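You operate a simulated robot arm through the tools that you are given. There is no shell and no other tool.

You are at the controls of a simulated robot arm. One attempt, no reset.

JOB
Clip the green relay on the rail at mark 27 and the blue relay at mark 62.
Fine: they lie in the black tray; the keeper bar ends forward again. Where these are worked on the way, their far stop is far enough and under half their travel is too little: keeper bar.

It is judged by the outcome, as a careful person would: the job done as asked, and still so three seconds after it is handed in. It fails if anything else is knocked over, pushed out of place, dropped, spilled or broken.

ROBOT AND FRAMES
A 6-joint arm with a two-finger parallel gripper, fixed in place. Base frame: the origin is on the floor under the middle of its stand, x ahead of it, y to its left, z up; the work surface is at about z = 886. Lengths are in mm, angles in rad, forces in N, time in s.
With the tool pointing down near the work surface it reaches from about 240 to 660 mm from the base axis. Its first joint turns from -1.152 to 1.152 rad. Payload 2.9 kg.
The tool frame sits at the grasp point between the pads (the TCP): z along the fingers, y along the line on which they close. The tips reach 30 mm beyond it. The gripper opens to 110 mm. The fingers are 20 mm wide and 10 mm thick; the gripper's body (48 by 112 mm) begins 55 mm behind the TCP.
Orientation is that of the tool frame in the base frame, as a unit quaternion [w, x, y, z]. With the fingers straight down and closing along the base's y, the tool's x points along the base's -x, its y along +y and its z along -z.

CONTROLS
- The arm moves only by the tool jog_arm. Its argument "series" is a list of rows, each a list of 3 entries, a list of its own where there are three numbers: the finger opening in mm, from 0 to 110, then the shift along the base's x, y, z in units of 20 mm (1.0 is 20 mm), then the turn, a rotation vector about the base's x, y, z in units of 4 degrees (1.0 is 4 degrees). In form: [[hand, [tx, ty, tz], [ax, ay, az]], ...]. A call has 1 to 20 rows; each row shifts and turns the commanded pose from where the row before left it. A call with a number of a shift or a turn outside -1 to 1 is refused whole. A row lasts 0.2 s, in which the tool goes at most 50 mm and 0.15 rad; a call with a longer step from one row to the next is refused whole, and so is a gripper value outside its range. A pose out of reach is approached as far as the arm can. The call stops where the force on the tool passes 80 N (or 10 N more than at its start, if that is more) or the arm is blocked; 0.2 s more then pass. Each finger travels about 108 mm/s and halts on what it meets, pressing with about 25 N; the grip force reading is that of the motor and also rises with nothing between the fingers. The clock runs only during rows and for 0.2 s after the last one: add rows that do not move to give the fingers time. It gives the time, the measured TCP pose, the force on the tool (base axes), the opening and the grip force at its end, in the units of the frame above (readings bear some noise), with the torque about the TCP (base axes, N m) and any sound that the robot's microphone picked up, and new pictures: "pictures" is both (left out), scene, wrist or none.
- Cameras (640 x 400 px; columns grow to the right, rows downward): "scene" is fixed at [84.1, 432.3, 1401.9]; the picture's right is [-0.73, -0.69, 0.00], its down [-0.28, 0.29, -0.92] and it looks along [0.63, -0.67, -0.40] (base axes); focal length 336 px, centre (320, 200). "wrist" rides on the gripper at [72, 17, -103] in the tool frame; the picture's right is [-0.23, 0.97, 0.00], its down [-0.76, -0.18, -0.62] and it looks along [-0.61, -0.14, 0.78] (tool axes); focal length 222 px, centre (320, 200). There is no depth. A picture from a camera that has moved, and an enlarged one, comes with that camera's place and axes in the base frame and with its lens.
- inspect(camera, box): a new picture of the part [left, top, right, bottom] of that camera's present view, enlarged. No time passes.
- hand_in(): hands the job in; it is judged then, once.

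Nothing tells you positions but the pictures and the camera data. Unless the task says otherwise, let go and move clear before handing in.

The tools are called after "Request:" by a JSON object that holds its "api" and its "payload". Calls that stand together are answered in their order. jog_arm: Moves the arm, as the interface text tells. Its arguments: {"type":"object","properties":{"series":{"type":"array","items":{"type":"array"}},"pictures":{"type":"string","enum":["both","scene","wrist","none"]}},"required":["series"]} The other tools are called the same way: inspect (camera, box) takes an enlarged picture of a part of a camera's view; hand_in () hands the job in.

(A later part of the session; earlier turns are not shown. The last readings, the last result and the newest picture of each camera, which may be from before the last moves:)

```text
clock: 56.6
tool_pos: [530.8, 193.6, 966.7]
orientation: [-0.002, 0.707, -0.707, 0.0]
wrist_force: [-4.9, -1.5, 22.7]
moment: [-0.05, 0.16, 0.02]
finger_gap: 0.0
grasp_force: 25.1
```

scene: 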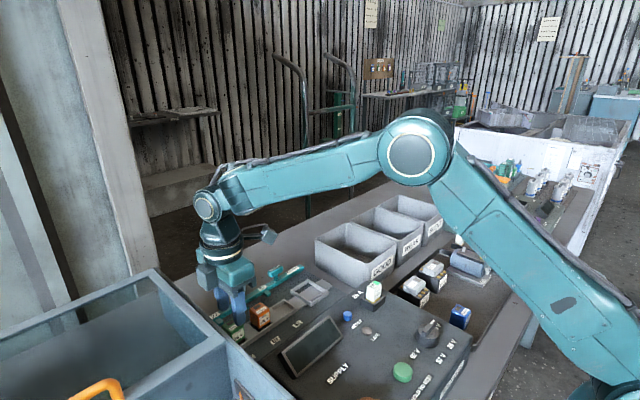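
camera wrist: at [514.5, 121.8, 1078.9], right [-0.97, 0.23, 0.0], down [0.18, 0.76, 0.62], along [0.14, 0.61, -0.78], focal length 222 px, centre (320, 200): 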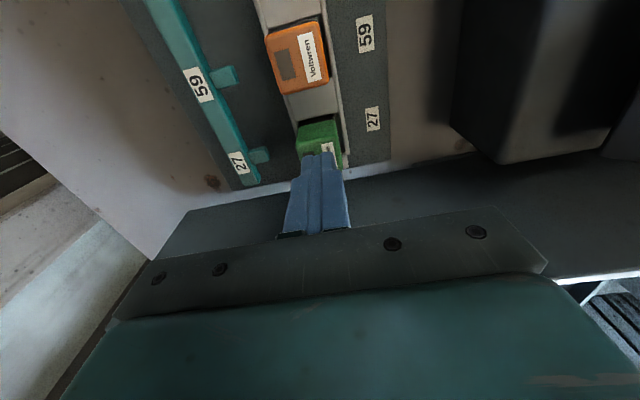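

Request:
{"api": "jog_arm", "payload": {"series": [[0, [0, 0, -0.08], [0, 0, 0]], [0, [0, 0, 0], [0, 0, 0]]], "pictures": "wrist"}}

Request:
{"api": "inspect", "payload": {"camera": "wrist", "box": [240, 100, 400, 220]}}

Request:
{"api": "inspect", "payload": {"camera": "scene", "box": [200, 260, 290, 340]}}

```text
clock: 57.2
tool_pos: [532.4, 193.5, 967.6]
orientation: [0.003, -0.706, 0.708, -0.001]
wrist_force: [-7.5, -1.1, 39.3]
moment: [-0.1, 0.24, 0.0]
finger_gap: 0.0
grasp_force: 25.4
camera wrist: at [514.0, 121.6, 1070.3], right [-0.97, 0.23, -0.01], down [0.17, 0.76, 0.63], along [0.15, 0.61, -0.78], focal length 222 px, centre (320, 200)
```

wrist: 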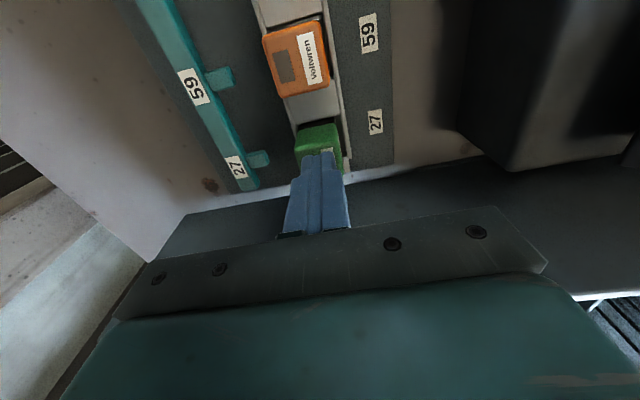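

```text
3.33 times, centred on (320, 160) of wrist
camera zoom: at [514.0, 121.6, 1070.3], right [-0.97, 0.23, -0.01], down [0.17, 0.76, 0.63], along [0.15, 0.61, -0.78], focal length 740 px, centre (320, 333)
```

zoom: 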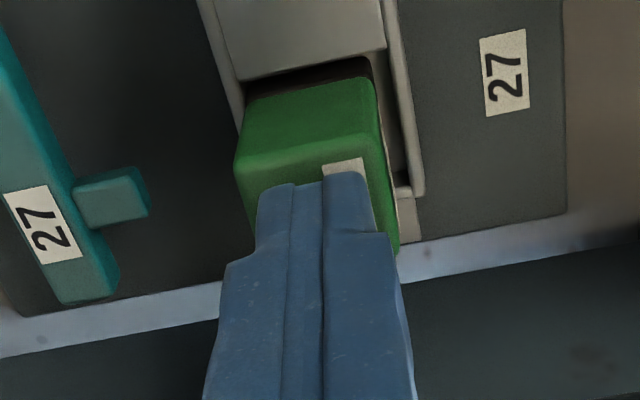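

```text
5.00 times, centred on (245, 300) of scene
camera zoom: at [83.2, 432.0, 1402.1], right [-0.73, -0.69, 0.0], down [-0.27, 0.29, -0.92], along [0.63, -0.67, -0.4], focal length 1680 px, centre (695, -300)
```

zoom: 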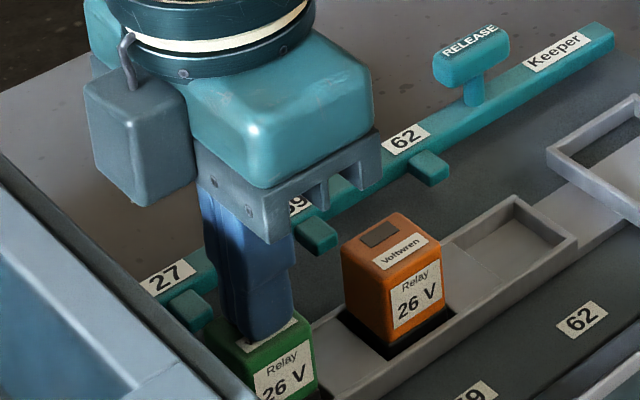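

Request:
{"api": "jog_arm", "payload": {"series": [[0, [0, 0, -0.07], [0, 0, 0]], [0, [0, 0, 0], [0, 0, 0]]], "pictures": "none"}}

```text
clock: 57.8
tool_pos: [532.4, 194.4, 968.0]
orientation: [0.004, -0.707, 0.707, -0.002]
wrist_force: [-9.3, -2.4, 42.9]
moment: [-0.16, 0.33, 0.02]
finger_gap: 0.1
grasp_force: 24.6
```

It has bottomed out under more than 40 N. I'll raise and look at how it sits compared with the orange relay.

Request:
{"api": "jog_arm", "payload": {"series": [[0, [0, 0, 0.2], [0, 0, 0]], [0, [0, 0, 0.5], [0, 0, 0]], [10, [0, 0, 1], [0, 0, 0]], [20, [0, -0.5, 1], [0, 0, 0]], [30, [0, -1, 1], [0, 0, 0]], [40, [0, -1, 0.5], [0, 0, 0]], [40, [0, -1, 0], [0, 0, 0]], [40, [0, 0, 0], [0, 0, 0]]]}}

Request:
{"api": "inspect", "payload": {"camera": "wrist", "box": [220, 60, 400, 220]}}

Request:
{"api": "inspect", "payload": {"camera": "scene", "box": [200, 270, 290, 340]}}

```text
clock: 59.6
tool_pos: [529.7, 124.4, 1046.4]
orientation: [-0.001, 0.707, -0.707, 0.0]
wrist_force: [0.0, -0.7, 0.2]
moment: [0.0, -0.03, 0.01]
finger_gap: 39.9
grasp_force: 0.0
camera wrist: at [513.5, 52.0, 1149.4], right [-0.97, 0.23, 0.0], down [0.18, 0.76, 0.62], along [0.14, 0.61, -0.78], focal length 222 px, centre (320, 200)
```

scene: 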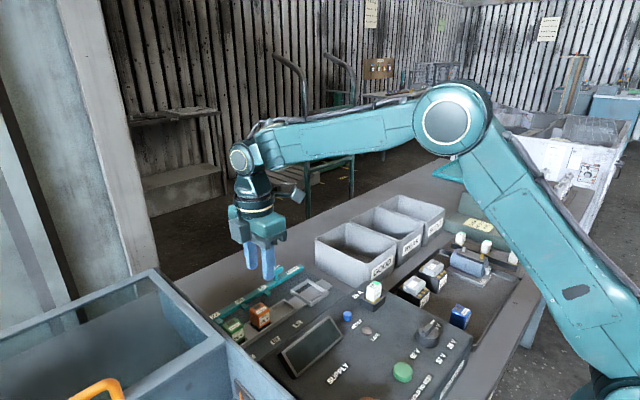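
wrist: 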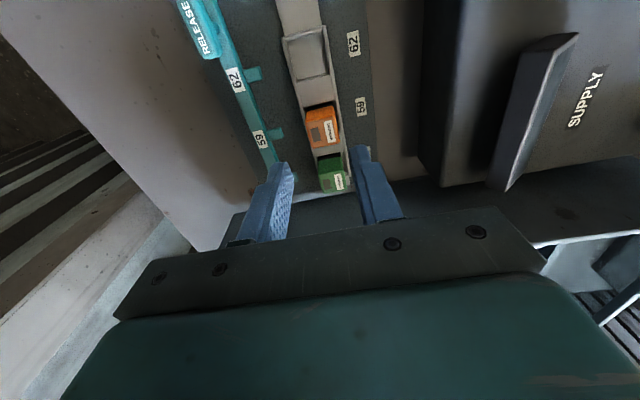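

```text
2.50 times, centred on (310, 140) of wrist
camera zoom: at [513.5, 52.0, 1149.4], right [-0.97, 0.23, 0.0], down [0.18, 0.76, 0.62], along [0.14, 0.61, -0.78], focal length 555 px, centre (345, 350)
```

zoom: 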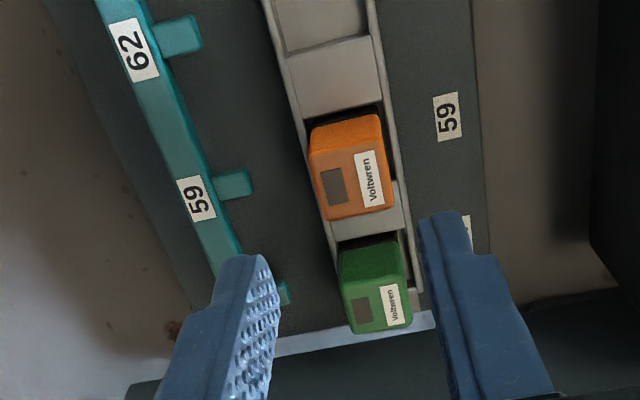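

```text
5.71 times, centred on (245, 305) of scene
camera zoom: at [84.1, 432.3, 1401.9], right [-0.73, -0.69, 0.0], down [-0.28, 0.29, -0.92], along [0.63, -0.67, -0.4], focal length 1921 px, centre (749, -400)
```

zoom: 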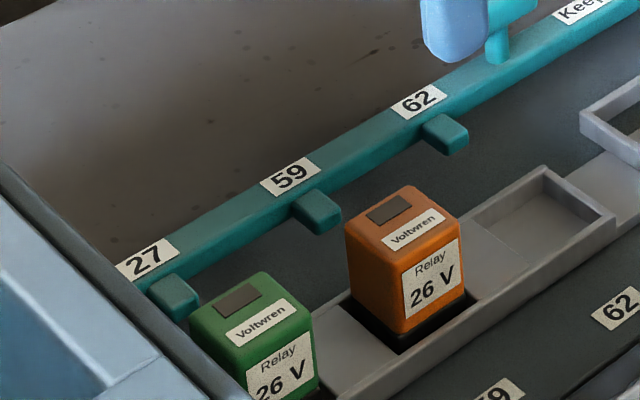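

Green's top (≈939.5) is level with orange's, so it is seated at 27. Now I'll go back to the tray for the blue relay, keeping yaw 90°.

Request:
{"api": "jog_arm", "payload": {"series": [[50, [-0.5, -0.46, 0.2], [0, 0, 0]], [60, [-0.97, -0.9, 0], [0, 0, 0]], [60, [-0.97, -0.9, 0], [0, 0, 0]], [60, [-0.97, -0.9, 0], [0, 0, 0]], [60, [-0.97, -0.9, 0], [0, 0, 0]], [60, [-0.97, -0.9, 0], [0, 0, 0]], [60, [-0.97, -0.9, 0], [0, 0, 0]], [60, [-0.97, -0.9, 0], [0, 0, 0]], [60, [-0.97, -0.9, 0], [0, 0, 0]], [60, [-0.97, -0.9, 0], [0, 0, 0]], [60, [-0.97, -0.9, 0], [0, 0, 0]], [60, [-0.97, -0.9, 0], [0, 0, 0]], [60, [-0.97, -0.9, 0], [0, 0, 0]], [60, [-0.97, -0.9, 0], [0, 0, 0]], [60, [-0.97, -0.9, 0], [0, 0, 0]], [60, [-0.46, -0.45, -0.5], [0, 0, 0]], [60, [0, 0, -1], [0, 0, 0]], [60, [0, 0, -1], [0, 0, 0]], [60, [0, 0, -1], [0, 0, 0]], [60, [0, 0, 0], [0, 0, 0]]]}}

Request:
{"api": "inspect", "payload": {"camera": "wrist", "box": [240, 80, 410, 220]}}

Request:
{"api": "inspect", "payload": {"camera": "scene", "box": [400, 240, 520, 340]}}

```text
clock: 63.8
tool_pos: [240.4, -145.7, 981.2]
orientation: [0.0, 0.707, -0.707, 0.0]
wrist_force: [-0.5, 0.5, 0.3]
moment: [-0.02, 0.01, 0.01]
finger_gap: 59.9
grasp_force: 0.0
camera wrist: at [223.2, -217.7, 1083.7], right [-0.97, 0.23, 0.0], down [0.18, 0.76, 0.62], along [0.14, 0.61, -0.78], focal length 222 px, centre (320, 200)
```

scene: 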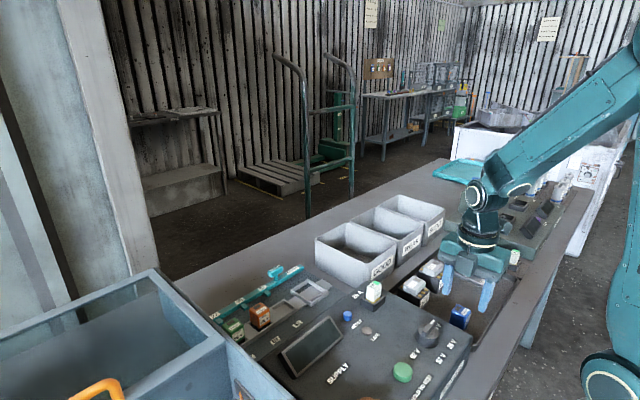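
wrist: 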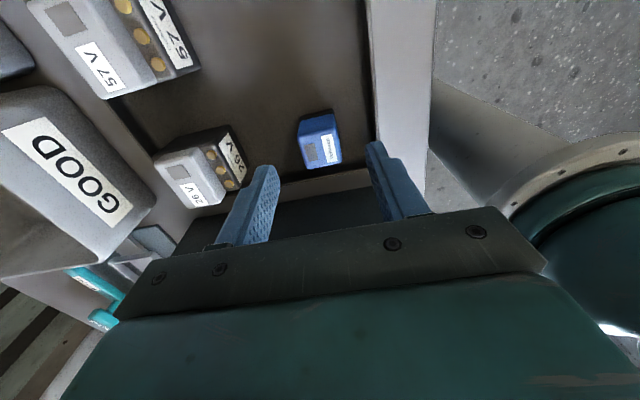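

```text
2.86 times, centred on (325, 150) of wrist
camera zoom: at [223.2, -217.7, 1083.7], right [-0.97, 0.23, 0.0], down [0.18, 0.76, 0.62], along [0.14, 0.61, -0.78], focal length 635 px, centre (306, 343)
```

zoom: 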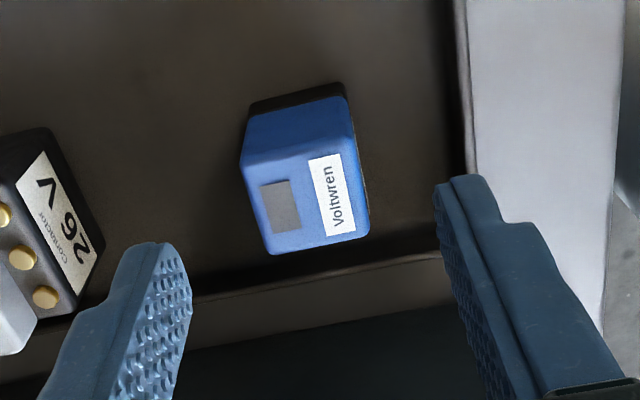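

```text
4.00 times, centred on (460, 290) of scene
camera zoom: at [84.1, 432.3, 1401.9], right [-0.73, -0.69, 0.0], down [-0.28, 0.29, -0.92], along [0.63, -0.67, -0.4], focal length 1344 px, centre (-240, -160)
```

zoom: 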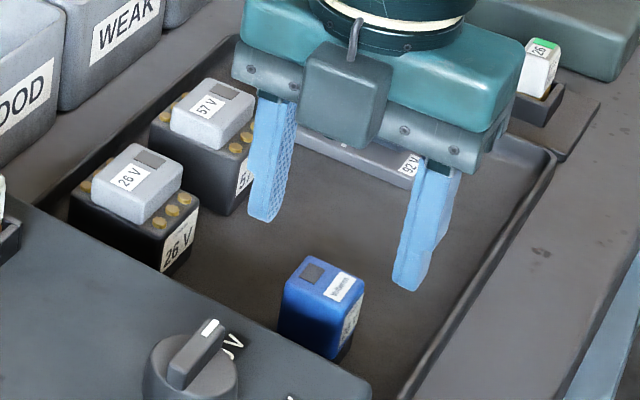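

Blue's centre is ≈ (240, -146), right under the TCP and square. I'll go down and grip it at the base like the green one.

Request:
{"api": "jog_arm", "payload": {"series": [[55, [0, -0.02, -0.93], [0, 0, 0]], [52, [0, 0, -0.93], [0, 0, 0]], [52, [0, 0, -0.93], [0, 0, 0]], [52, [0, 0, 0], [0, 0, 0]], [30, [0, 0, 0], [0, 0, 0]], [10, [0, 0, 0], [0, 0, 0]], [0, [0, 0, 0], [0, 0, 0]], [0, [0, 0, 0], [0, 0, 0]]]}}

Request:
{"api": "inspect", "payload": {"camera": "wrist", "box": [240, 110, 410, 225]}}

Request:
{"api": "inspect", "payload": {"camera": "scene", "box": [420, 260, 500, 340]}}

```text
clock: 65.6
tool_pos: [240.3, -147.2, 923.6]
orientation: [0.0, 0.708, -0.707, 0.0]
wrist_force: [-0.2, 0.1, -0.3]
moment: [-0.04, -0.04, -0.01]
finger_gap: 29.4
grasp_force: 24.9
camera wrist: at [223.6, -218.7, 1027.3], right [-0.97, 0.23, 0.0], down [0.18, 0.76, 0.62], along [0.14, 0.61, -0.78], focal length 222 px, centre (320, 200)
```

scene: 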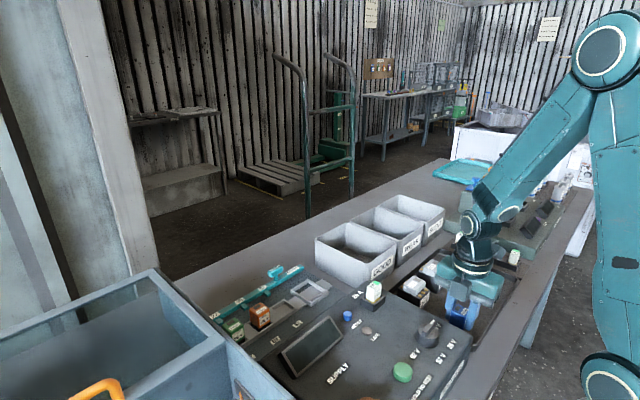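
wrist: 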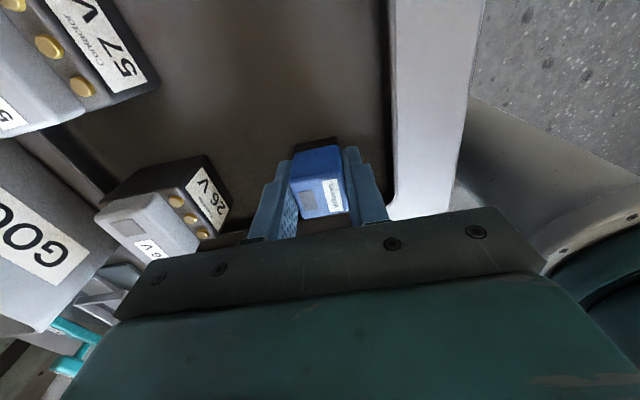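

```text
3.48 times, centred on (325, 168) of wrist
camera zoom: at [223.6, -218.7, 1027.3], right [-0.97, 0.23, 0.0], down [0.18, 0.76, 0.62], along [0.14, 0.61, -0.78], focal length 773 px, centre (303, 313)
```

zoom: 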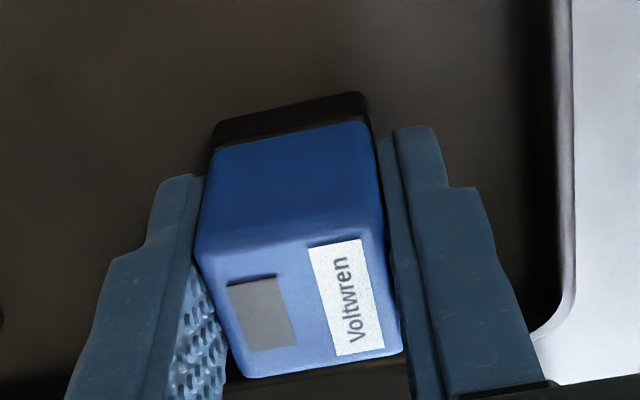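

```text
5.00 times, centred on (460, 300) of scene
camera zoom: at [84.1, 432.3, 1401.9], right [-0.73, -0.69, 0.0], down [-0.28, 0.29, -0.92], along [0.63, -0.67, -0.4], focal length 1680 px, centre (-380, -300)
```

zoom: 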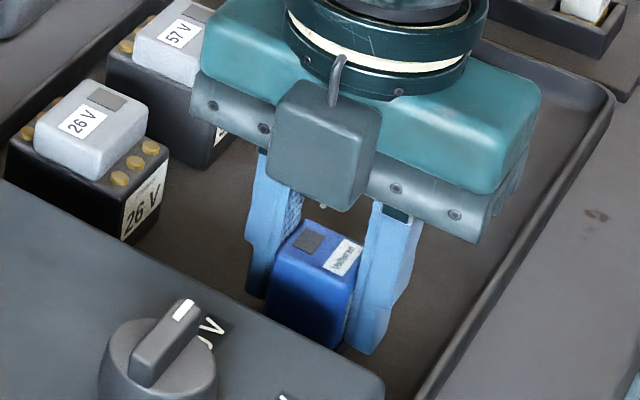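

Request:
{"api": "jog_arm", "payload": {"series": [[0, [0, 0, 0.1], [0, 0, 0]], [0, [0, 0, 0.1], [0, 0, 0]], [0, [0, 0, 0.2], [0, 0, 0]], [0, [0, 0, 0], [0, 0, 0]]], "pictures": "wrist"}}

Request:
{"api": "inspect", "payload": {"camera": "wrist", "box": [240, 110, 410, 225]}}

```text
clock: 66.6
tool_pos: [239.9, -146.7, 931.2]
orientation: [0.0, 0.707, -0.707, 0.0]
wrist_force: [-0.3, 0.3, -0.8]
moment: [0.02, -0.01, -0.02]
finger_gap: 29.2
grasp_force: 24.6
camera wrist: at [223.3, -218.7, 1035.7], right [-0.97, 0.23, 0.0], down [0.18, 0.76, 0.62], along [0.14, 0.61, -0.78], focal length 222 px, centre (320, 200)
```

wrist: 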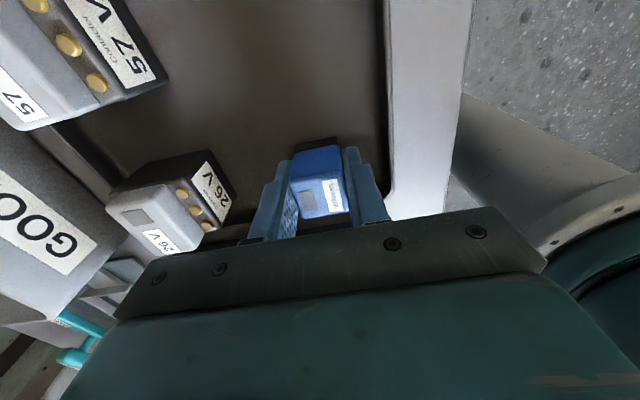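

```text
3.48 times, centred on (325, 168) of wrist
camera zoom: at [223.3, -218.7, 1035.7], right [-0.97, 0.23, 0.0], down [0.18, 0.76, 0.62], along [0.14, 0.61, -0.78], focal length 773 px, centre (303, 313)
```

zoom: 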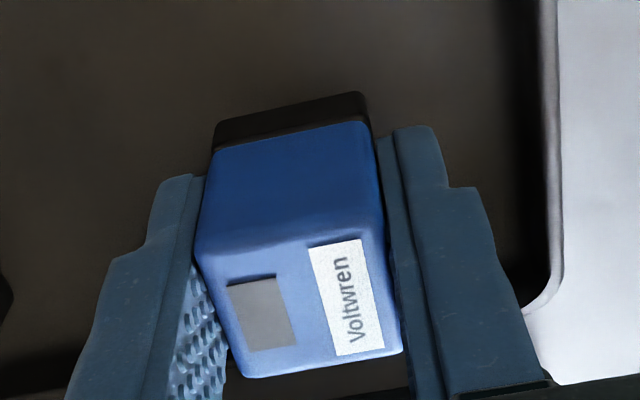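

Blue is held. I'll lift it and carry it to above mark 62.

Request:
{"api": "jog_arm", "payload": {"series": [[0, [0, 0, 0.3], [0, 0, 0]], [0, [0, 0, 0.5], [0, 0, 0]], [0, [0, 0, 0.7], [0, 0, 0]], [0, [0, 0, 0.8], [0, 0, 0]], [0, [0, 0, 0.8], [0, 0, 0]], [0, [0, 0, 0.8], [0, 0, 0]], [0, [0, 0, 0.8], [0, 0, 0]], [0, [0, 0, 0.8], [0, 0, 0]], [0, [0, 0, 0.6], [0, 0, 0]], [0, [0, 0, 0.3], [0, 0, 0]], [0, [0, 0, 0], [0, 0, 0]]], "pictures": "wrist"}}

```text
clock: 69.0
tool_pos: [239.1, -147.3, 1060.6]
orientation: [0.001, -0.707, 0.707, 0.0]
wrist_force: [0.0, 0.2, -0.7]
moment: [0.0, 0.01, 0.02]
finger_gap: 29.4
grasp_force: 25.0
camera wrist: at [223.1, -218.4, 1164.2], right [-0.97, 0.23, 0.0], down [0.18, 0.76, 0.62], along [0.14, 0.61, -0.78], focal length 222 px, centre (320, 200)
```

wrist: 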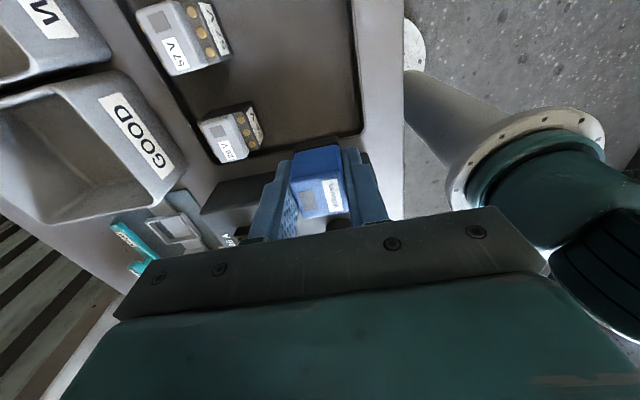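

Request:
{"api": "jog_arm", "payload": {"series": [[0, [0.39, 0.3, 0], [0, 0, 0]], [0, [0.78, 0.59, 0], [0, 0, 0]], [0, [0.97, 0.74, 0], [0, 0, 0]], [0, [0.97, 0.74, 0], [0, 0, 0]], [0, [0.97, 0.74, 0], [0, 0, 0]], [0, [0.97, 0.74, 0], [0, 0, 0]], [0, [0.97, 0.74, 0], [0, 0, 0]], [0, [0.97, 0.74, 0], [0, 0, 0]], [0, [0.97, 0.74, 0], [0, 0, 0]], [0, [0.97, 0.74, 0], [0, 0, 0]], [0, [0.97, 0.74, 0], [0, 0, 0]], [0, [0.97, 0.74, 0], [0, 0, 0]], [0, [0.97, 0.74, 0], [0, 0, 0]], [0, [0.97, 0.74, 0], [0, 0, 0]], [0, [0.87, 0.66, 0], [0, 0, 0]], [0, [0.53, 0.4, 0], [0, 0, 0]], [0, [0.29, 0.22, 0], [0, 0, 0]], [0, [0, 0, 0], [0, 0, 0]]]}}

Request:
{"api": "inspect", "payload": {"camera": "wrist", "box": [220, 60, 400, 220]}}

```text
clock: 72.8
tool_pos: [530.1, 75.0, 1060.8]
orientation: [0.001, 0.707, -0.707, 0.0]
wrist_force: [0.5, -0.1, -0.8]
moment: [-0.01, -0.02, 0.03]
finger_gap: 29.5
grasp_force: 25.2
camera wrist: at [513.2, 2.8, 1163.5], right [-0.97, 0.23, 0.0], down [0.18, 0.76, 0.62], along [0.14, 0.61, -0.78], focal length 222 px, centre (320, 200)
```

scene: 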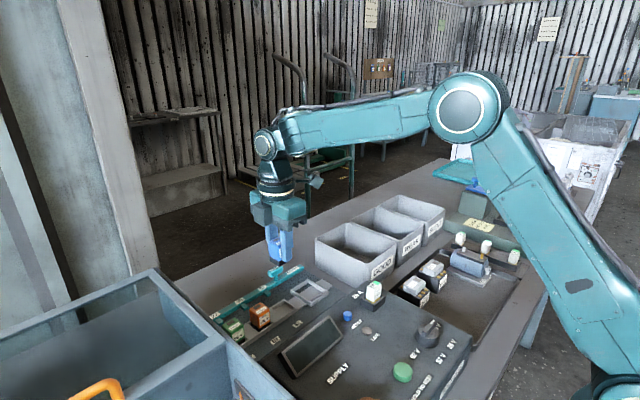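
wrist: 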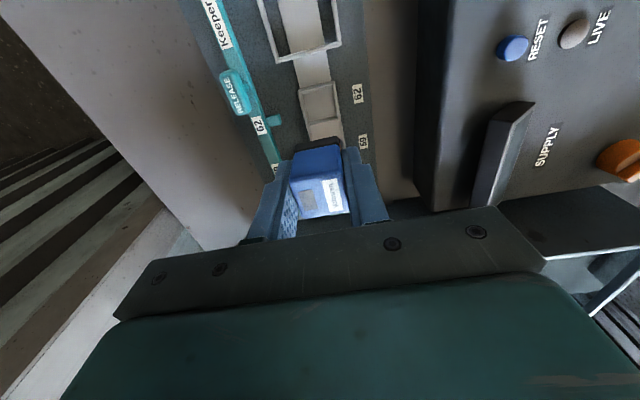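

```text
2.50 times, centred on (310, 140) of wrist
camera zoom: at [513.2, 2.8, 1163.5], right [-0.97, 0.23, 0.0], down [0.18, 0.76, 0.62], along [0.14, 0.61, -0.78], focal length 555 px, centre (345, 350)
```

zoom: 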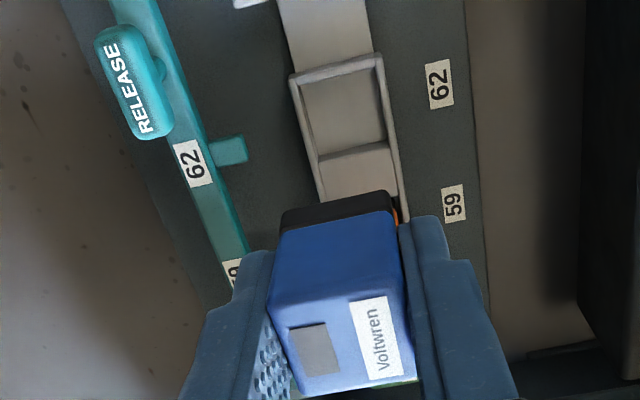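

Request:
{"api": "jog_arm", "payload": {"series": [[0, [0, 0, -0.5], [0, 0, 0]], [0, [0, 0, -0.9], [0, 0, 0]], [0, [0, 0, -0.9], [0, 0, 0]], [0, [0, 0, -0.9], [0, 0, 0]], [0, [0, 0, -0.9], [0, 0, 0]], [0, [0, 0, -0.9], [0, 0, 0]], [0, [0, 0, -0.5], [0, 0, 0]], [0, [0, 0, -0.3], [0, 0, 0]], [0, [0, 0, 0], [0, 0, 0]]]}}

Request:
{"api": "inspect", "payload": {"camera": "wrist", "box": [270, 110, 370, 220]}}

Request:
{"api": "inspect", "payload": {"camera": "wrist", "box": [220, 0, 420, 220]}}

Request:
{"api": "inspect", "payload": {"camera": "scene", "box": [230, 250, 330, 330]}}

```text
clock: 74.8
tool_pos: [532.4, 74.6, 945.0]
orientation: [0.0, -0.707, 0.707, 0.001]
wrist_force: [-0.1, -0.5, -1.0]
moment: [-0.05, -0.01, -0.02]
finger_gap: 29.3
grasp_force: 25.0
camera wrist: at [513.9, 2.5, 1048.1], right [-0.97, 0.23, 0.0], down [0.18, 0.76, 0.62], along [0.14, 0.61, -0.78], focal length 222 px, centre (320, 200)
```

scene: 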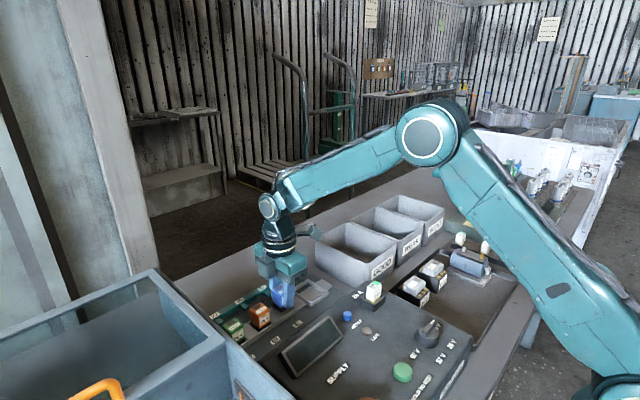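
wrist: 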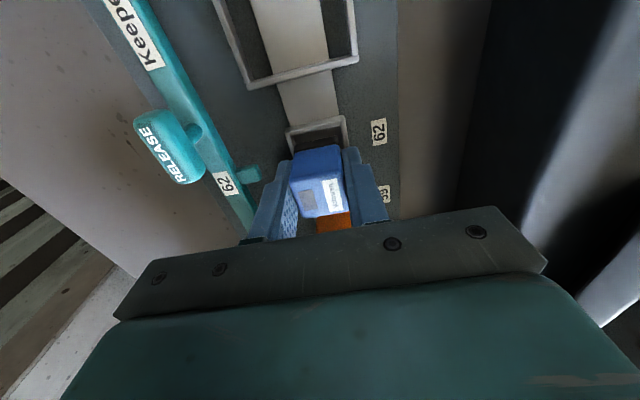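

```text
3.64 times, centred on (320, 165) of wrist
camera zoom: at [513.9, 2.5, 1048.1], right [-0.97, 0.23, 0.0], down [0.18, 0.76, 0.62], along [0.14, 0.61, -0.78], focal length 808 px, centre (320, 327)
```

zoom: 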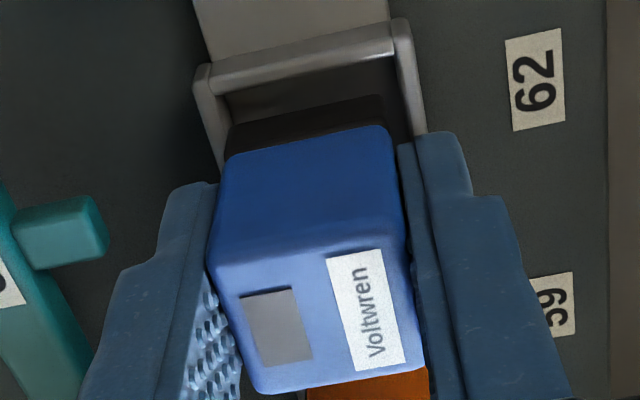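

```text
1.82 times, centred on (320, 110) of wrist
camera zoom: at [513.9, 2.5, 1048.1], right [-0.97, 0.23, 0.0], down [0.18, 0.76, 0.62], along [0.14, 0.61, -0.78], focal length 404 px, centre (320, 364)
```

zoom: 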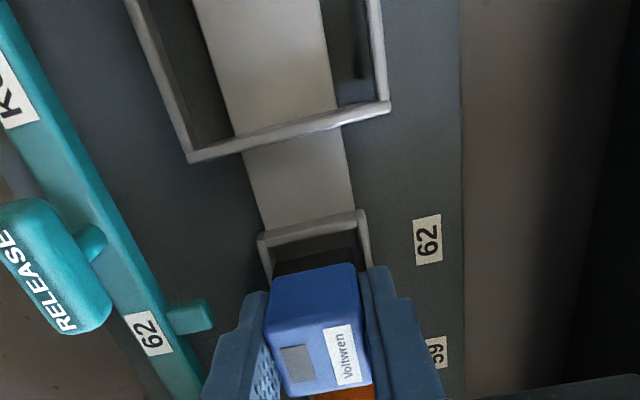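

```text
5.00 times, centred on (280, 290) of scene
camera zoom: at [84.1, 432.3, 1401.9], right [-0.73, -0.69, 0.0], down [-0.28, 0.29, -0.92], along [0.63, -0.67, -0.4], focal length 1680 px, centre (520, -250)
```

zoom: 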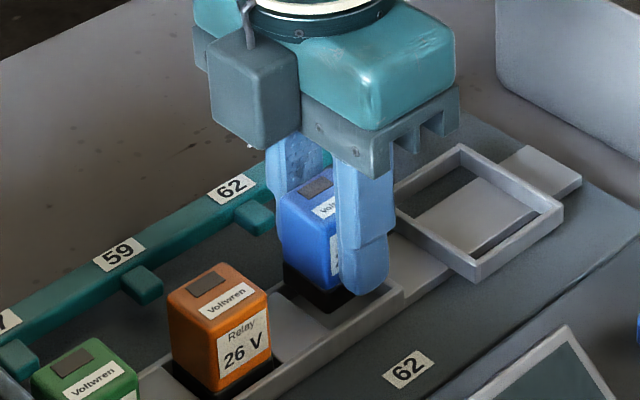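

Blue is aligned over socket 62 (base ≈ (530, 75), recess centre ≈ (529.6, 74.6)). I'll lower slowly.

Request:
{"api": "jog_arm", "payload": {"series": [[0, [-0.02, -0.01, -0.1], [0, 0, 0]], [0, [0, 0, -0.1], [0, 0, 0]], [0, [0, 0, -0.1], [0, 0, 0]], [0, [0, 0, 0], [0, 0, 0]]], "pictures": "none"}}

```text
clock: 75.8
tool_pos: [530.0, 75.4, 938.1]
orientation: [0.0, 0.707, -0.707, 0.0]
wrist_force: [0.0, -0.1, -0.4]
moment: [0.0, 0.01, -0.02]
finger_gap: 29.4
grasp_force: 25.3
```

Request:
{"api": "jog_arm", "payload": {"series": [[0, [0, 0, -0.07], [0, 0, 0]], [0, [0, 0, -0.07], [0, 0, 0]], [0, [0, 0, 0], [0, 0, 0]]], "pictures": "wrist"}}

Request:
{"api": "inspect", "payload": {"camera": "wrist", "box": [270, 110, 370, 220]}}

```text
clock: 76.6
tool_pos: [530.2, 73.7, 935.7]
orientation: [-0.001, 0.707, -0.707, 0.0]
wrist_force: [-1.0, -0.2, -0.8]
moment: [-0.02, -0.02, 0.02]
finger_gap: 29.4
grasp_force: 25.2
camera wrist: at [512.9, 2.2, 1038.7], right [-0.97, 0.23, 0.0], down [0.18, 0.76, 0.62], along [0.14, 0.61, -0.78], focal length 222 px, centre (320, 200)
```

wrist: 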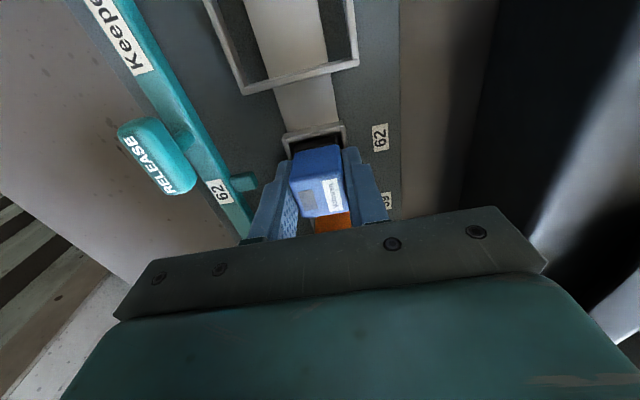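

```text
3.64 times, centred on (320, 165) of wrist
camera zoom: at [512.9, 2.2, 1038.7], right [-0.97, 0.23, 0.0], down [0.18, 0.76, 0.62], along [0.14, 0.61, -0.78], focal length 808 px, centre (320, 327)
```

zoom: 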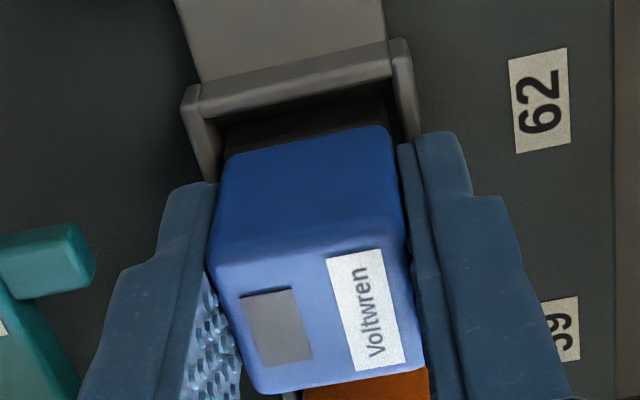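

Request:
{"api": "jog_arm", "payload": {"series": [[0, [0, 0, -0.08], [0, 0, 0]], [0, [0, 0, -0.07], [0, 0, 0]], [0, [0, 0, 0], [0, 0, 0]]], "pictures": "wrist"}}

Request:
{"api": "inspect", "payload": {"camera": "wrist", "box": [270, 110, 370, 220]}}

```text
clock: 77.4
tool_pos: [529.9, 74.6, 933.4]
orientation: [0.0, 0.708, -0.707, 0.0]
wrist_force: [-1.0, 0.6, 0.0]
moment: [0.0, 0.0, -0.02]
finger_gap: 29.3
grasp_force: 25.0
camera wrist: at [513.0, 2.4, 1036.0], right [-0.97, 0.23, 0.0], down [0.18, 0.76, 0.62], along [0.14, 0.61, -0.78], focal length 222 px, centre (320, 200)
```

wrist: 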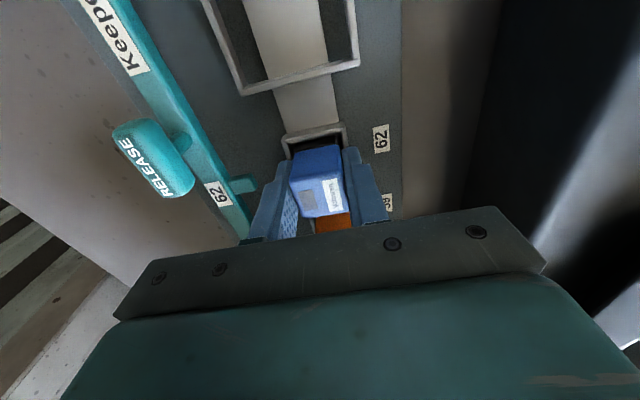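

```text
3.64 times, centred on (320, 165) of wrist
camera zoom: at [513.0, 2.4, 1036.0], right [-0.97, 0.23, 0.0], down [0.18, 0.76, 0.62], along [0.14, 0.61, -0.78], focal length 808 px, centre (320, 327)
```

zoom: 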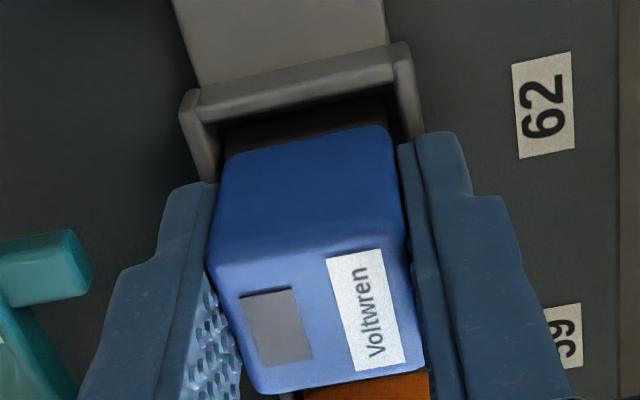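

The base is well inside the recess, with the tips just above the frame. I'll release and raise.

Request:
{"api": "jog_arm", "payload": {"series": [[0, [0, 0, -0.02], [0, 0, 0]], [36, [0, 0, 0], [0, 0, 0]], [42, [0, 0, 0], [0, 0, 0]], [42, [0, 0, 0.2], [0, 0, 0]], [42, [0, 0, 0.6], [0, 0, 0]], [42, [0, 0, 1], [0, 0, 0]], [42, [0, 0, 1], [0, 0, 0]], [42, [0, 0, 0], [0, 0, 0]]]}}

Request:
{"api": "inspect", "payload": {"camera": "wrist", "box": [220, 60, 400, 220]}}

Request:
{"api": "inspect", "payload": {"camera": "scene", "box": [200, 250, 320, 340]}}

```text
clock: 79.2
tool_pos: [530.6, 73.8, 988.1]
orientation: [0.0, 0.708, -0.707, 0.001]
wrist_force: [-0.6, 0.4, -0.4]
moment: [0.01, -0.03, -0.01]
finger_gap: 42.1
grasp_force: 0.0
camera wrist: at [513.5, 1.6, 1091.4], right [-0.97, 0.23, 0.0], down [0.18, 0.76, 0.62], along [0.14, 0.61, -0.78], focal length 222 px, centre (320, 200)
```

scene: 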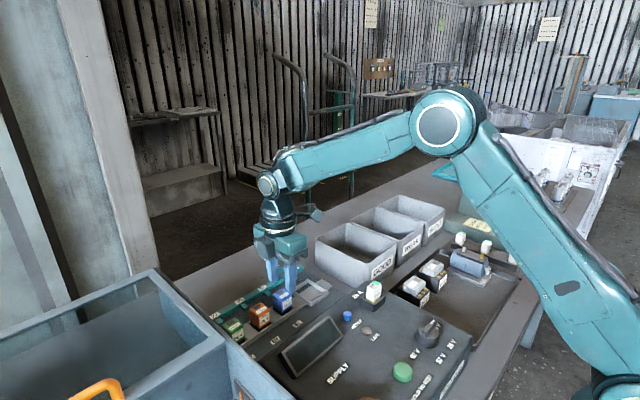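
wrist: 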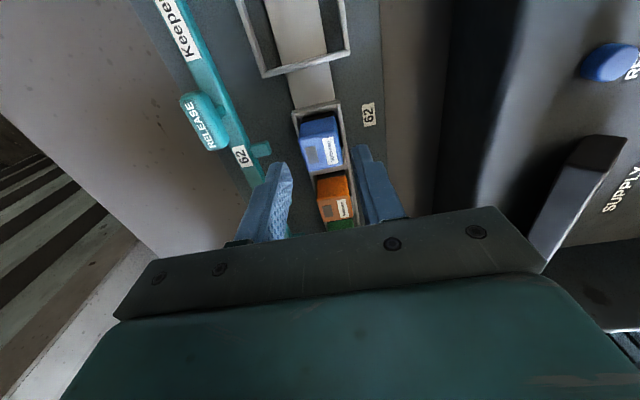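

```text
2.50 times, centred on (310, 140) of wrist
camera zoom: at [513.5, 1.6, 1091.4], right [-0.97, 0.23, 0.0], down [0.18, 0.76, 0.62], along [0.14, 0.61, -0.78], focal length 555 px, centre (345, 350)
```

zoom: 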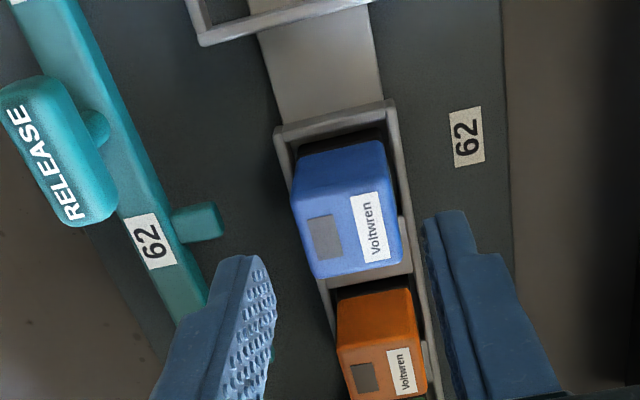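

```text
4.44 times, centred on (260, 295) of scene
camera zoom: at [84.1, 432.3, 1401.9], right [-0.73, -0.69, 0.0], down [-0.28, 0.29, -0.92], along [0.63, -0.67, -0.4], focal length 1494 px, centre (587, -222)
```

zoom: 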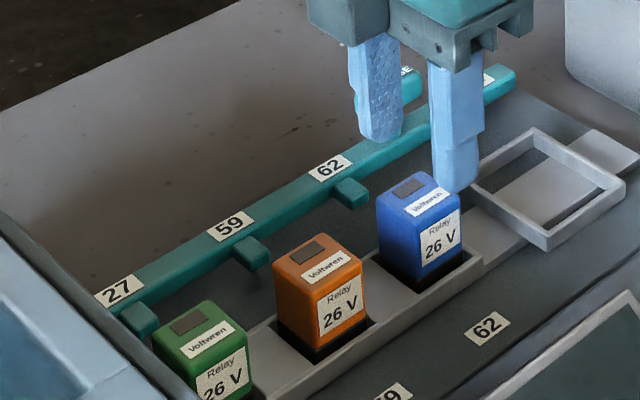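

Blue sits in socket 62. I'll close the fingers and press it down the same way.

Request:
{"api": "jog_arm", "payload": {"series": [[10, [0, 0.08, 0], [0, 0, 0]], [0, [0, 0, 0], [0, 0, 0]], [0, [0, 0, -0.3], [0, 0, 0]], [0, [0, 0, -0.4], [0, 0, 0]], [0, [0, 0, -0.1], [0, 0, 0]], [0, [0, 0, 0], [0, 0, 0]]], "pictures": "wrist"}}

Request:
{"api": "jog_arm", "payload": {"series": [[0, [0, 0, -0.08], [0, 0, 0]], [0, [0, 0, -0.08], [0, 0, 0]], [0, [0, 0, 0], [0, 0, 0]]], "pictures": "none"}}

```text
clock: 80.6
tool_pos: [530.0, 76.4, 971.4]
orientation: [0.0, 0.707, -0.707, -0.001]
wrist_force: [0.7, 0.6, -1.3]
moment: [0.0, 0.02, 0.04]
finger_gap: 0.1
grasp_force: 25.2
camera wrist: at [513.2, 3.7, 1075.3], right [-0.97, 0.23, 0.0], down [0.18, 0.76, 0.62], along [0.14, 0.61, -0.78], focal length 222 px, centre (320, 200)
```

wrist: 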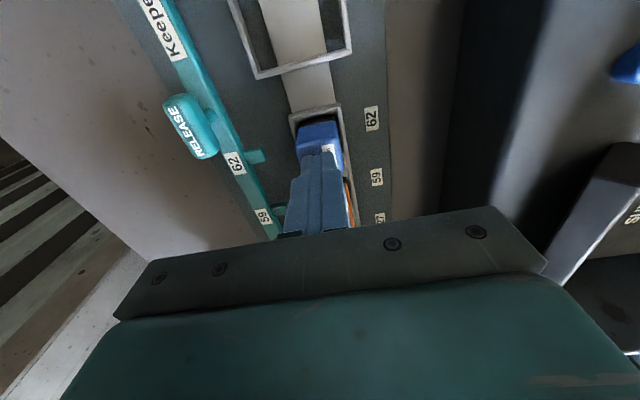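

```text
clock: 81.4
tool_pos: [530.5, 75.6, 969.6]
orientation: [0.0, 0.707, -0.707, 0.0]
wrist_force: [0.8, -0.1, 0.0]
moment: [0.04, -0.02, 0.02]
finger_gap: 0.0
grasp_force: 25.1
```

Request:
{"api": "jog_arm", "payload": {"series": [[0, [0, 0, -0.08], [0, 0, 0]], [0, [0, 0, -0.05], [0, 0, 0]], [0, [0, 0, 0], [0, 0, 0]]], "pictures": "none"}}

```text
clock: 82.2
tool_pos: [529.7, 76.7, 968.0]
orientation: [-0.002, 0.707, -0.707, 0.001]
wrist_force: [-0.9, 0.8, 13.6]
moment: [0.03, 0.03, 0.0]
finger_gap: 0.0
grasp_force: 25.3
```

Request:
{"api": "jog_arm", "payload": {"series": [[0, [0, 0, -0.08], [0, 0, 0]], [0, [0, 0, -0.06], [0, 0, 0]], [0, [0, 0, 0], [0, 0, 0]]], "pictures": "wrist"}}

```text
clock: 83.0
tool_pos: [530.7, 76.1, 967.9]
orientation: [0.003, -0.707, 0.707, -0.002]
wrist_force: [-5.4, -0.5, 39.1]
moment: [-0.03, 0.22, 0.0]
finger_gap: 0.0
grasp_force: 24.7
camera wrist: at [512.7, 3.6, 1070.3], right [-0.97, 0.23, -0.01], down [0.17, 0.76, 0.63], along [0.15, 0.61, -0.78], focal length 222 px, centre (320, 200)
```

wrist: 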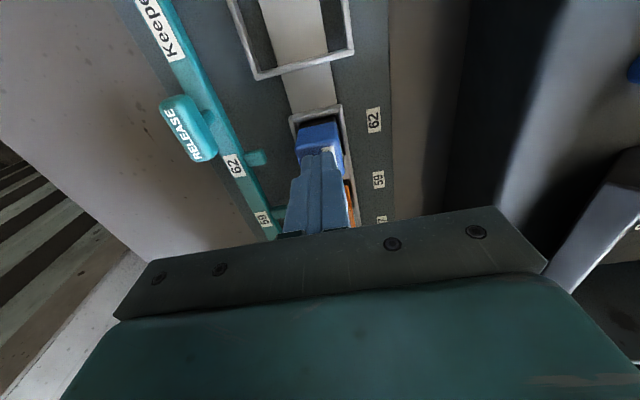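

Blue bottoms out at the same height under 39 N, so both relays are seated. I'll raise and move over the RELEASE handle to bring the keeper bar forward.

Request:
{"api": "jog_arm", "payload": {"series": [[0, [0, 0, 0.2], [0, 0, 0]], [0, [0, 0, 0.6], [0, 0, 0]], [10, [0, 0, 1], [0, 0, 0]], [30, [0.6, -0.4, 0.6], [0, 0, 0]], [50, [0.9, -0.6, 0], [0, 0, 0]], [60, [0.9, -0.6, 0], [0, 0, 0]], [60, [0.9, -0.6, 0], [0, 0, 0]], [60, [0.2, -0.05, -0.3], [0, 0, 0]], [60, [0, 0, 0], [0, 0, 0]]]}}

Request:
{"api": "inspect", "payload": {"camera": "wrist", "box": [230, 70, 410, 220]}}

Request:
{"api": "inspect", "payload": {"camera": "scene", "box": [200, 240, 320, 340]}}

```text
clock: 85.0
tool_pos: [600.1, 31.9, 1005.9]
orientation: [0.0, 0.707, -0.707, 0.0]
wrist_force: [0.0, -0.4, 0.5]
moment: [-0.03, -0.02, 0.03]
finger_gap: 59.8
grasp_force: 0.1
camera wrist: at [583.3, -41.6, 1108.3], right [-0.97, 0.23, 0.0], down [0.18, 0.76, 0.62], along [0.14, 0.61, -0.78], focal length 222 px, centre (320, 200)
```

scene: 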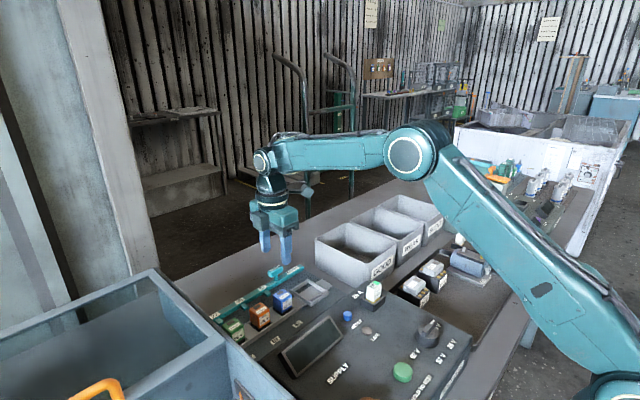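
wrist: 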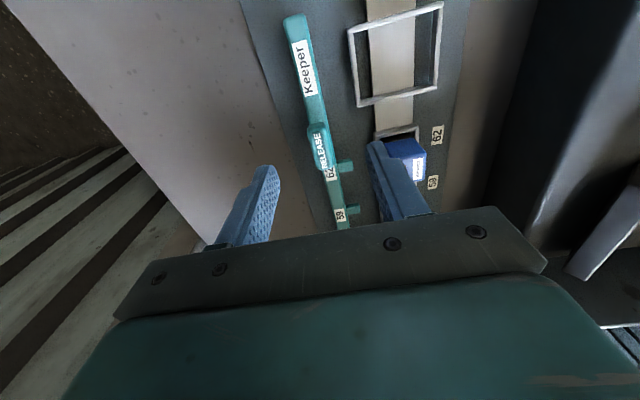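

```text
2.67 times, centred on (320, 145) of wrist
camera zoom: at [583.3, -41.6, 1108.3], right [-0.97, 0.23, 0.0], down [0.18, 0.76, 0.62], along [0.14, 0.61, -0.78], focal length 592 px, centre (320, 347)
```

zoom: 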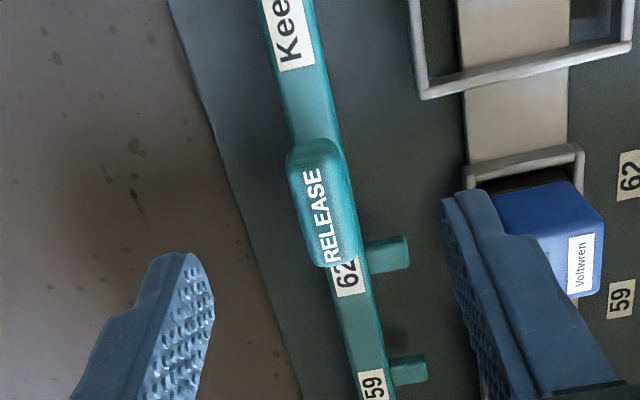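

```text
4.00 times, centred on (260, 290) of scene
camera zoom: at [84.1, 432.3, 1401.9], right [-0.73, -0.69, 0.0], down [-0.28, 0.29, -0.92], along [0.63, -0.67, -0.4], focal length 1344 px, centre (560, -160)
```

zoom: 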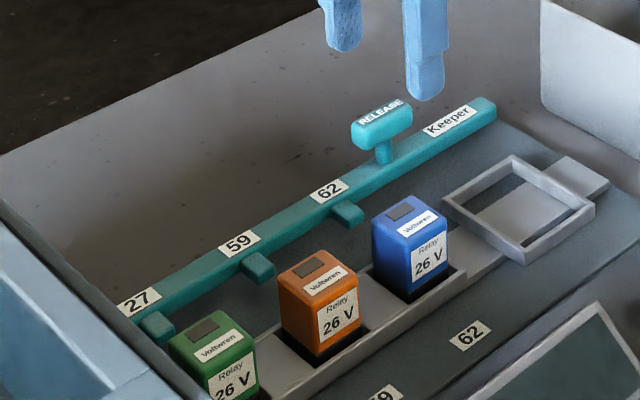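

Request:
{"api": "jog_arm", "payload": {"series": [[55, [0, -0.02, -0.8], [0, 0, 0]], [50, [0, 0, -0.8], [0, 0, 0]], [50, [0, 0, -0.72], [0, 0, 0]], [50, [0, 0, 0], [0, 0, 0]], [20, [0, 0, 0], [0, 0, 0]], [5, [0, 0, 0], [0, 0, 0]], [5, [0, 0, 0], [0, 0, 0]]], "pictures": "wrist"}}

```text
clock: 86.6
tool_pos: [600.1, 30.9, 958.0]
orientation: [0.0, -0.707, 0.707, 0.0]
wrist_force: [0.2, -0.9, -1.8]
moment: [0.03, -0.02, 0.0]
finger_gap: 15.8
grasp_force: 45.3
camera wrist: at [583.2, -41.5, 1061.5], right [-0.97, 0.23, 0.0], down [0.18, 0.76, 0.62], along [0.14, 0.61, -0.78], focal length 222 px, centre (320, 200)
```

wrist: 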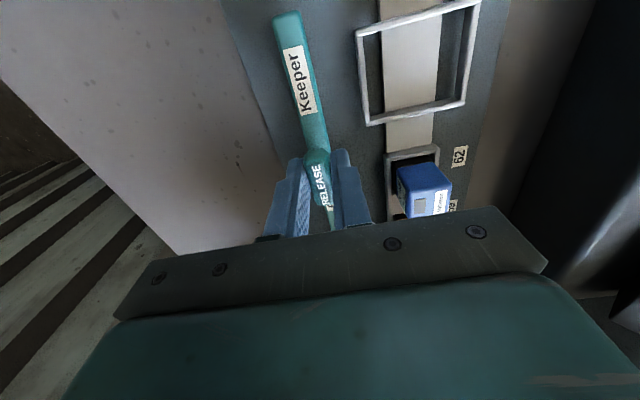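

The handle is gripped. I'll slide the bar forward (-x) in steps and watch the force.

Request:
{"api": "jog_arm", "payload": {"series": [[5, [-0.2, 0, 0], [0, 0, 0]], [5, [-0.2, 0, 0], [0, 0, 0]], [5, [-0.2, 0, 0], [0, 0, 0]], [5, [0, 0, 0], [0, 0, 0]]], "pictures": "none"}}

Request:
{"api": "jog_arm", "payload": {"series": [[5, [-0.15, 0, 0], [0, 0, 0]], [5, [-0.15, 0, 0], [0, 0, 0]], [5, [0, 0, 0], [0, 0, 0]]]}}

Request:
{"api": "inspect", "payload": {"camera": "scene", "box": [200, 240, 320, 340]}}

```text
clock: 87.6
tool_pos: [587.5, 31.0, 957.9]
orientation: [0.001, 0.708, -0.707, -0.001]
wrist_force: [-0.2, 1.7, -5.7]
moment: [0.06, -0.06, -0.02]
finger_gap: 15.7
grasp_force: 45.0
```

```text
clock: 88.4
tool_pos: [582.3, 30.3, 959.2]
orientation: [0.0, -0.707, 0.707, 0.0]
wrist_force: [-0.4, 1.1, -9.7]
moment: [0.23, -0.04, 0.06]
finger_gap: 15.6
grasp_force: 44.8
camera wrist: at [565.5, -41.5, 1061.6], right [-0.97, 0.23, 0.0], down [0.18, 0.76, 0.62], along [0.14, 0.61, -0.78], focal length 222 px, centre (320, 200)
```

scene: 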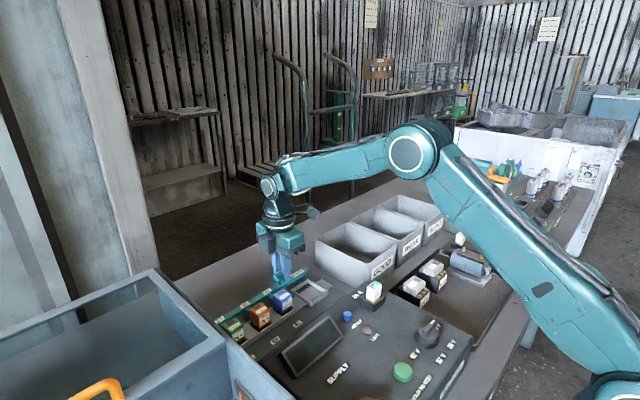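
wrist: 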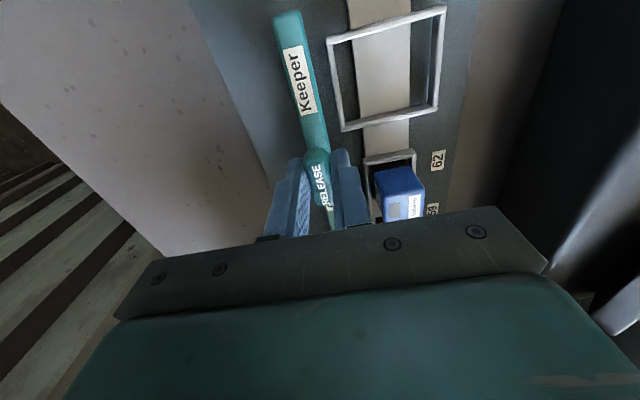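

```text
4.00 times, centred on (260, 290) of scene
camera zoom: at [84.2, 432.3, 1401.9], right [-0.73, -0.69, 0.0], down [-0.28, 0.29, -0.92], along [0.63, -0.67, -0.4], focal length 1344 px, centre (560, -160)
```

zoom: 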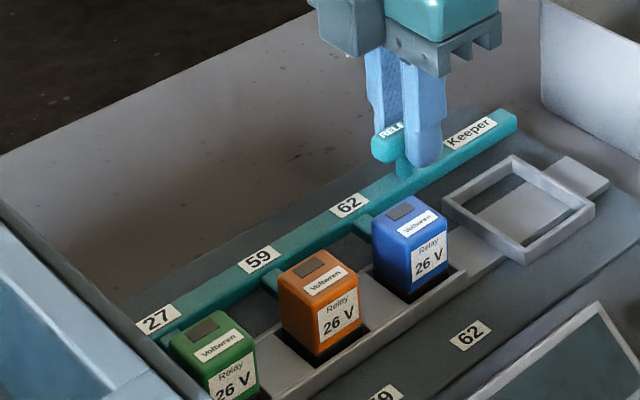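

Request:
{"api": "jog_arm", "payload": {"series": [[5, [-0.12, 0, -0.02], [0, 0, 0]], [5, [-0.12, 0, -0.02], [0, 0, 0]], [5, [0, 0, 0], [0, 0, 0]]], "pictures": "none"}}

```text
clock: 89.2
tool_pos: [578.2, 30.1, 957.7]
orientation: [0.0, 0.707, -0.707, 0.0]
wrist_force: [-1.1, 2.9, -7.3]
moment: [-0.22, -0.01, -0.09]
finger_gap: 15.8
grasp_force: 44.7
```

Request:
{"api": "jog_arm", "payload": {"series": [[5, [-0.1, 0, 0], [0, 0, 0]], [5, [0, 0, 0], [0, 0, 0]]], "pictures": "none"}}

Request:
{"api": "inspect", "payload": {"camera": "scene", "box": [200, 250, 310, 340]}}

```text
clock: 89.8
tool_pos: [574.9, 29.8, 958.6]
orientation: [0.0, -0.707, 0.707, -0.001]
wrist_force: [-1.5, 3.6, -6.7]
moment: [0.09, -0.02, -0.05]
finger_gap: 16.0
grasp_force: 44.7
```

```text
4.44 times, centred on (255, 295) of scene
camera zoom: at [84.2, 432.4, 1401.9], right [-0.73, -0.69, 0.0], down [-0.28, 0.29, -0.92], along [0.63, -0.67, -0.4], focal length 1494 px, centre (609, -222)
```

zoom: 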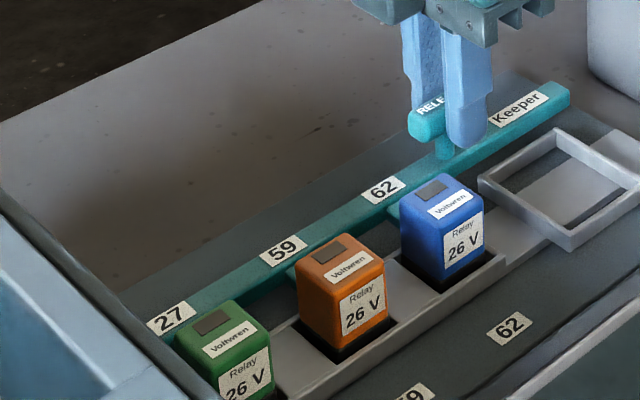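

Nearly at the original position. I'll continue in small steps to the forward stop.

Request:
{"api": "jog_arm", "payload": {"series": [[5, [-0.08, 0, 0], [0, 0, 0]], [5, [0, 0, 0], [0, 0, 0]]], "pictures": "none"}}

```text
clock: 90.4
tool_pos: [574.4, 30.7, 958.3]
orientation: [0.0, 0.707, -0.707, -0.001]
wrist_force: [-1.3, 1.7, -5.4]
moment: [0.33, -0.01, 0.02]
finger_gap: 15.4
grasp_force: 44.8
```

Request:
{"api": "jog_arm", "payload": {"series": [[5, [-0.08, 0, 0], [0, 0, 0]], [5, [0, 0, 0], [0, 0, 0]]], "pictures": "none"}}

```text
clock: 91.0
tool_pos: [572.1, 30.9, 957.9]
orientation: [0.0, 0.708, -0.706, 0.0]
wrist_force: [-0.8, 1.4, -4.4]
moment: [0.17, 0.0, 0.03]
finger_gap: 15.6
grasp_force: 45.5
```

Request:
{"api": "jog_arm", "payload": {"series": [[5, [-0.05, 0, 0], [0, 0, 0]], [5, [0, 0, 0], [0, 0, 0]]], "pictures": "none"}}

```text
clock: 91.6
tool_pos: [571.2, 30.4, 957.9]
orientation: [0.001, -0.707, 0.707, -0.001]
wrist_force: [10.4, 2.1, -8.8]
moment: [-0.22, -0.15, 0.0]
finger_gap: 15.9
grasp_force: 45.2
```

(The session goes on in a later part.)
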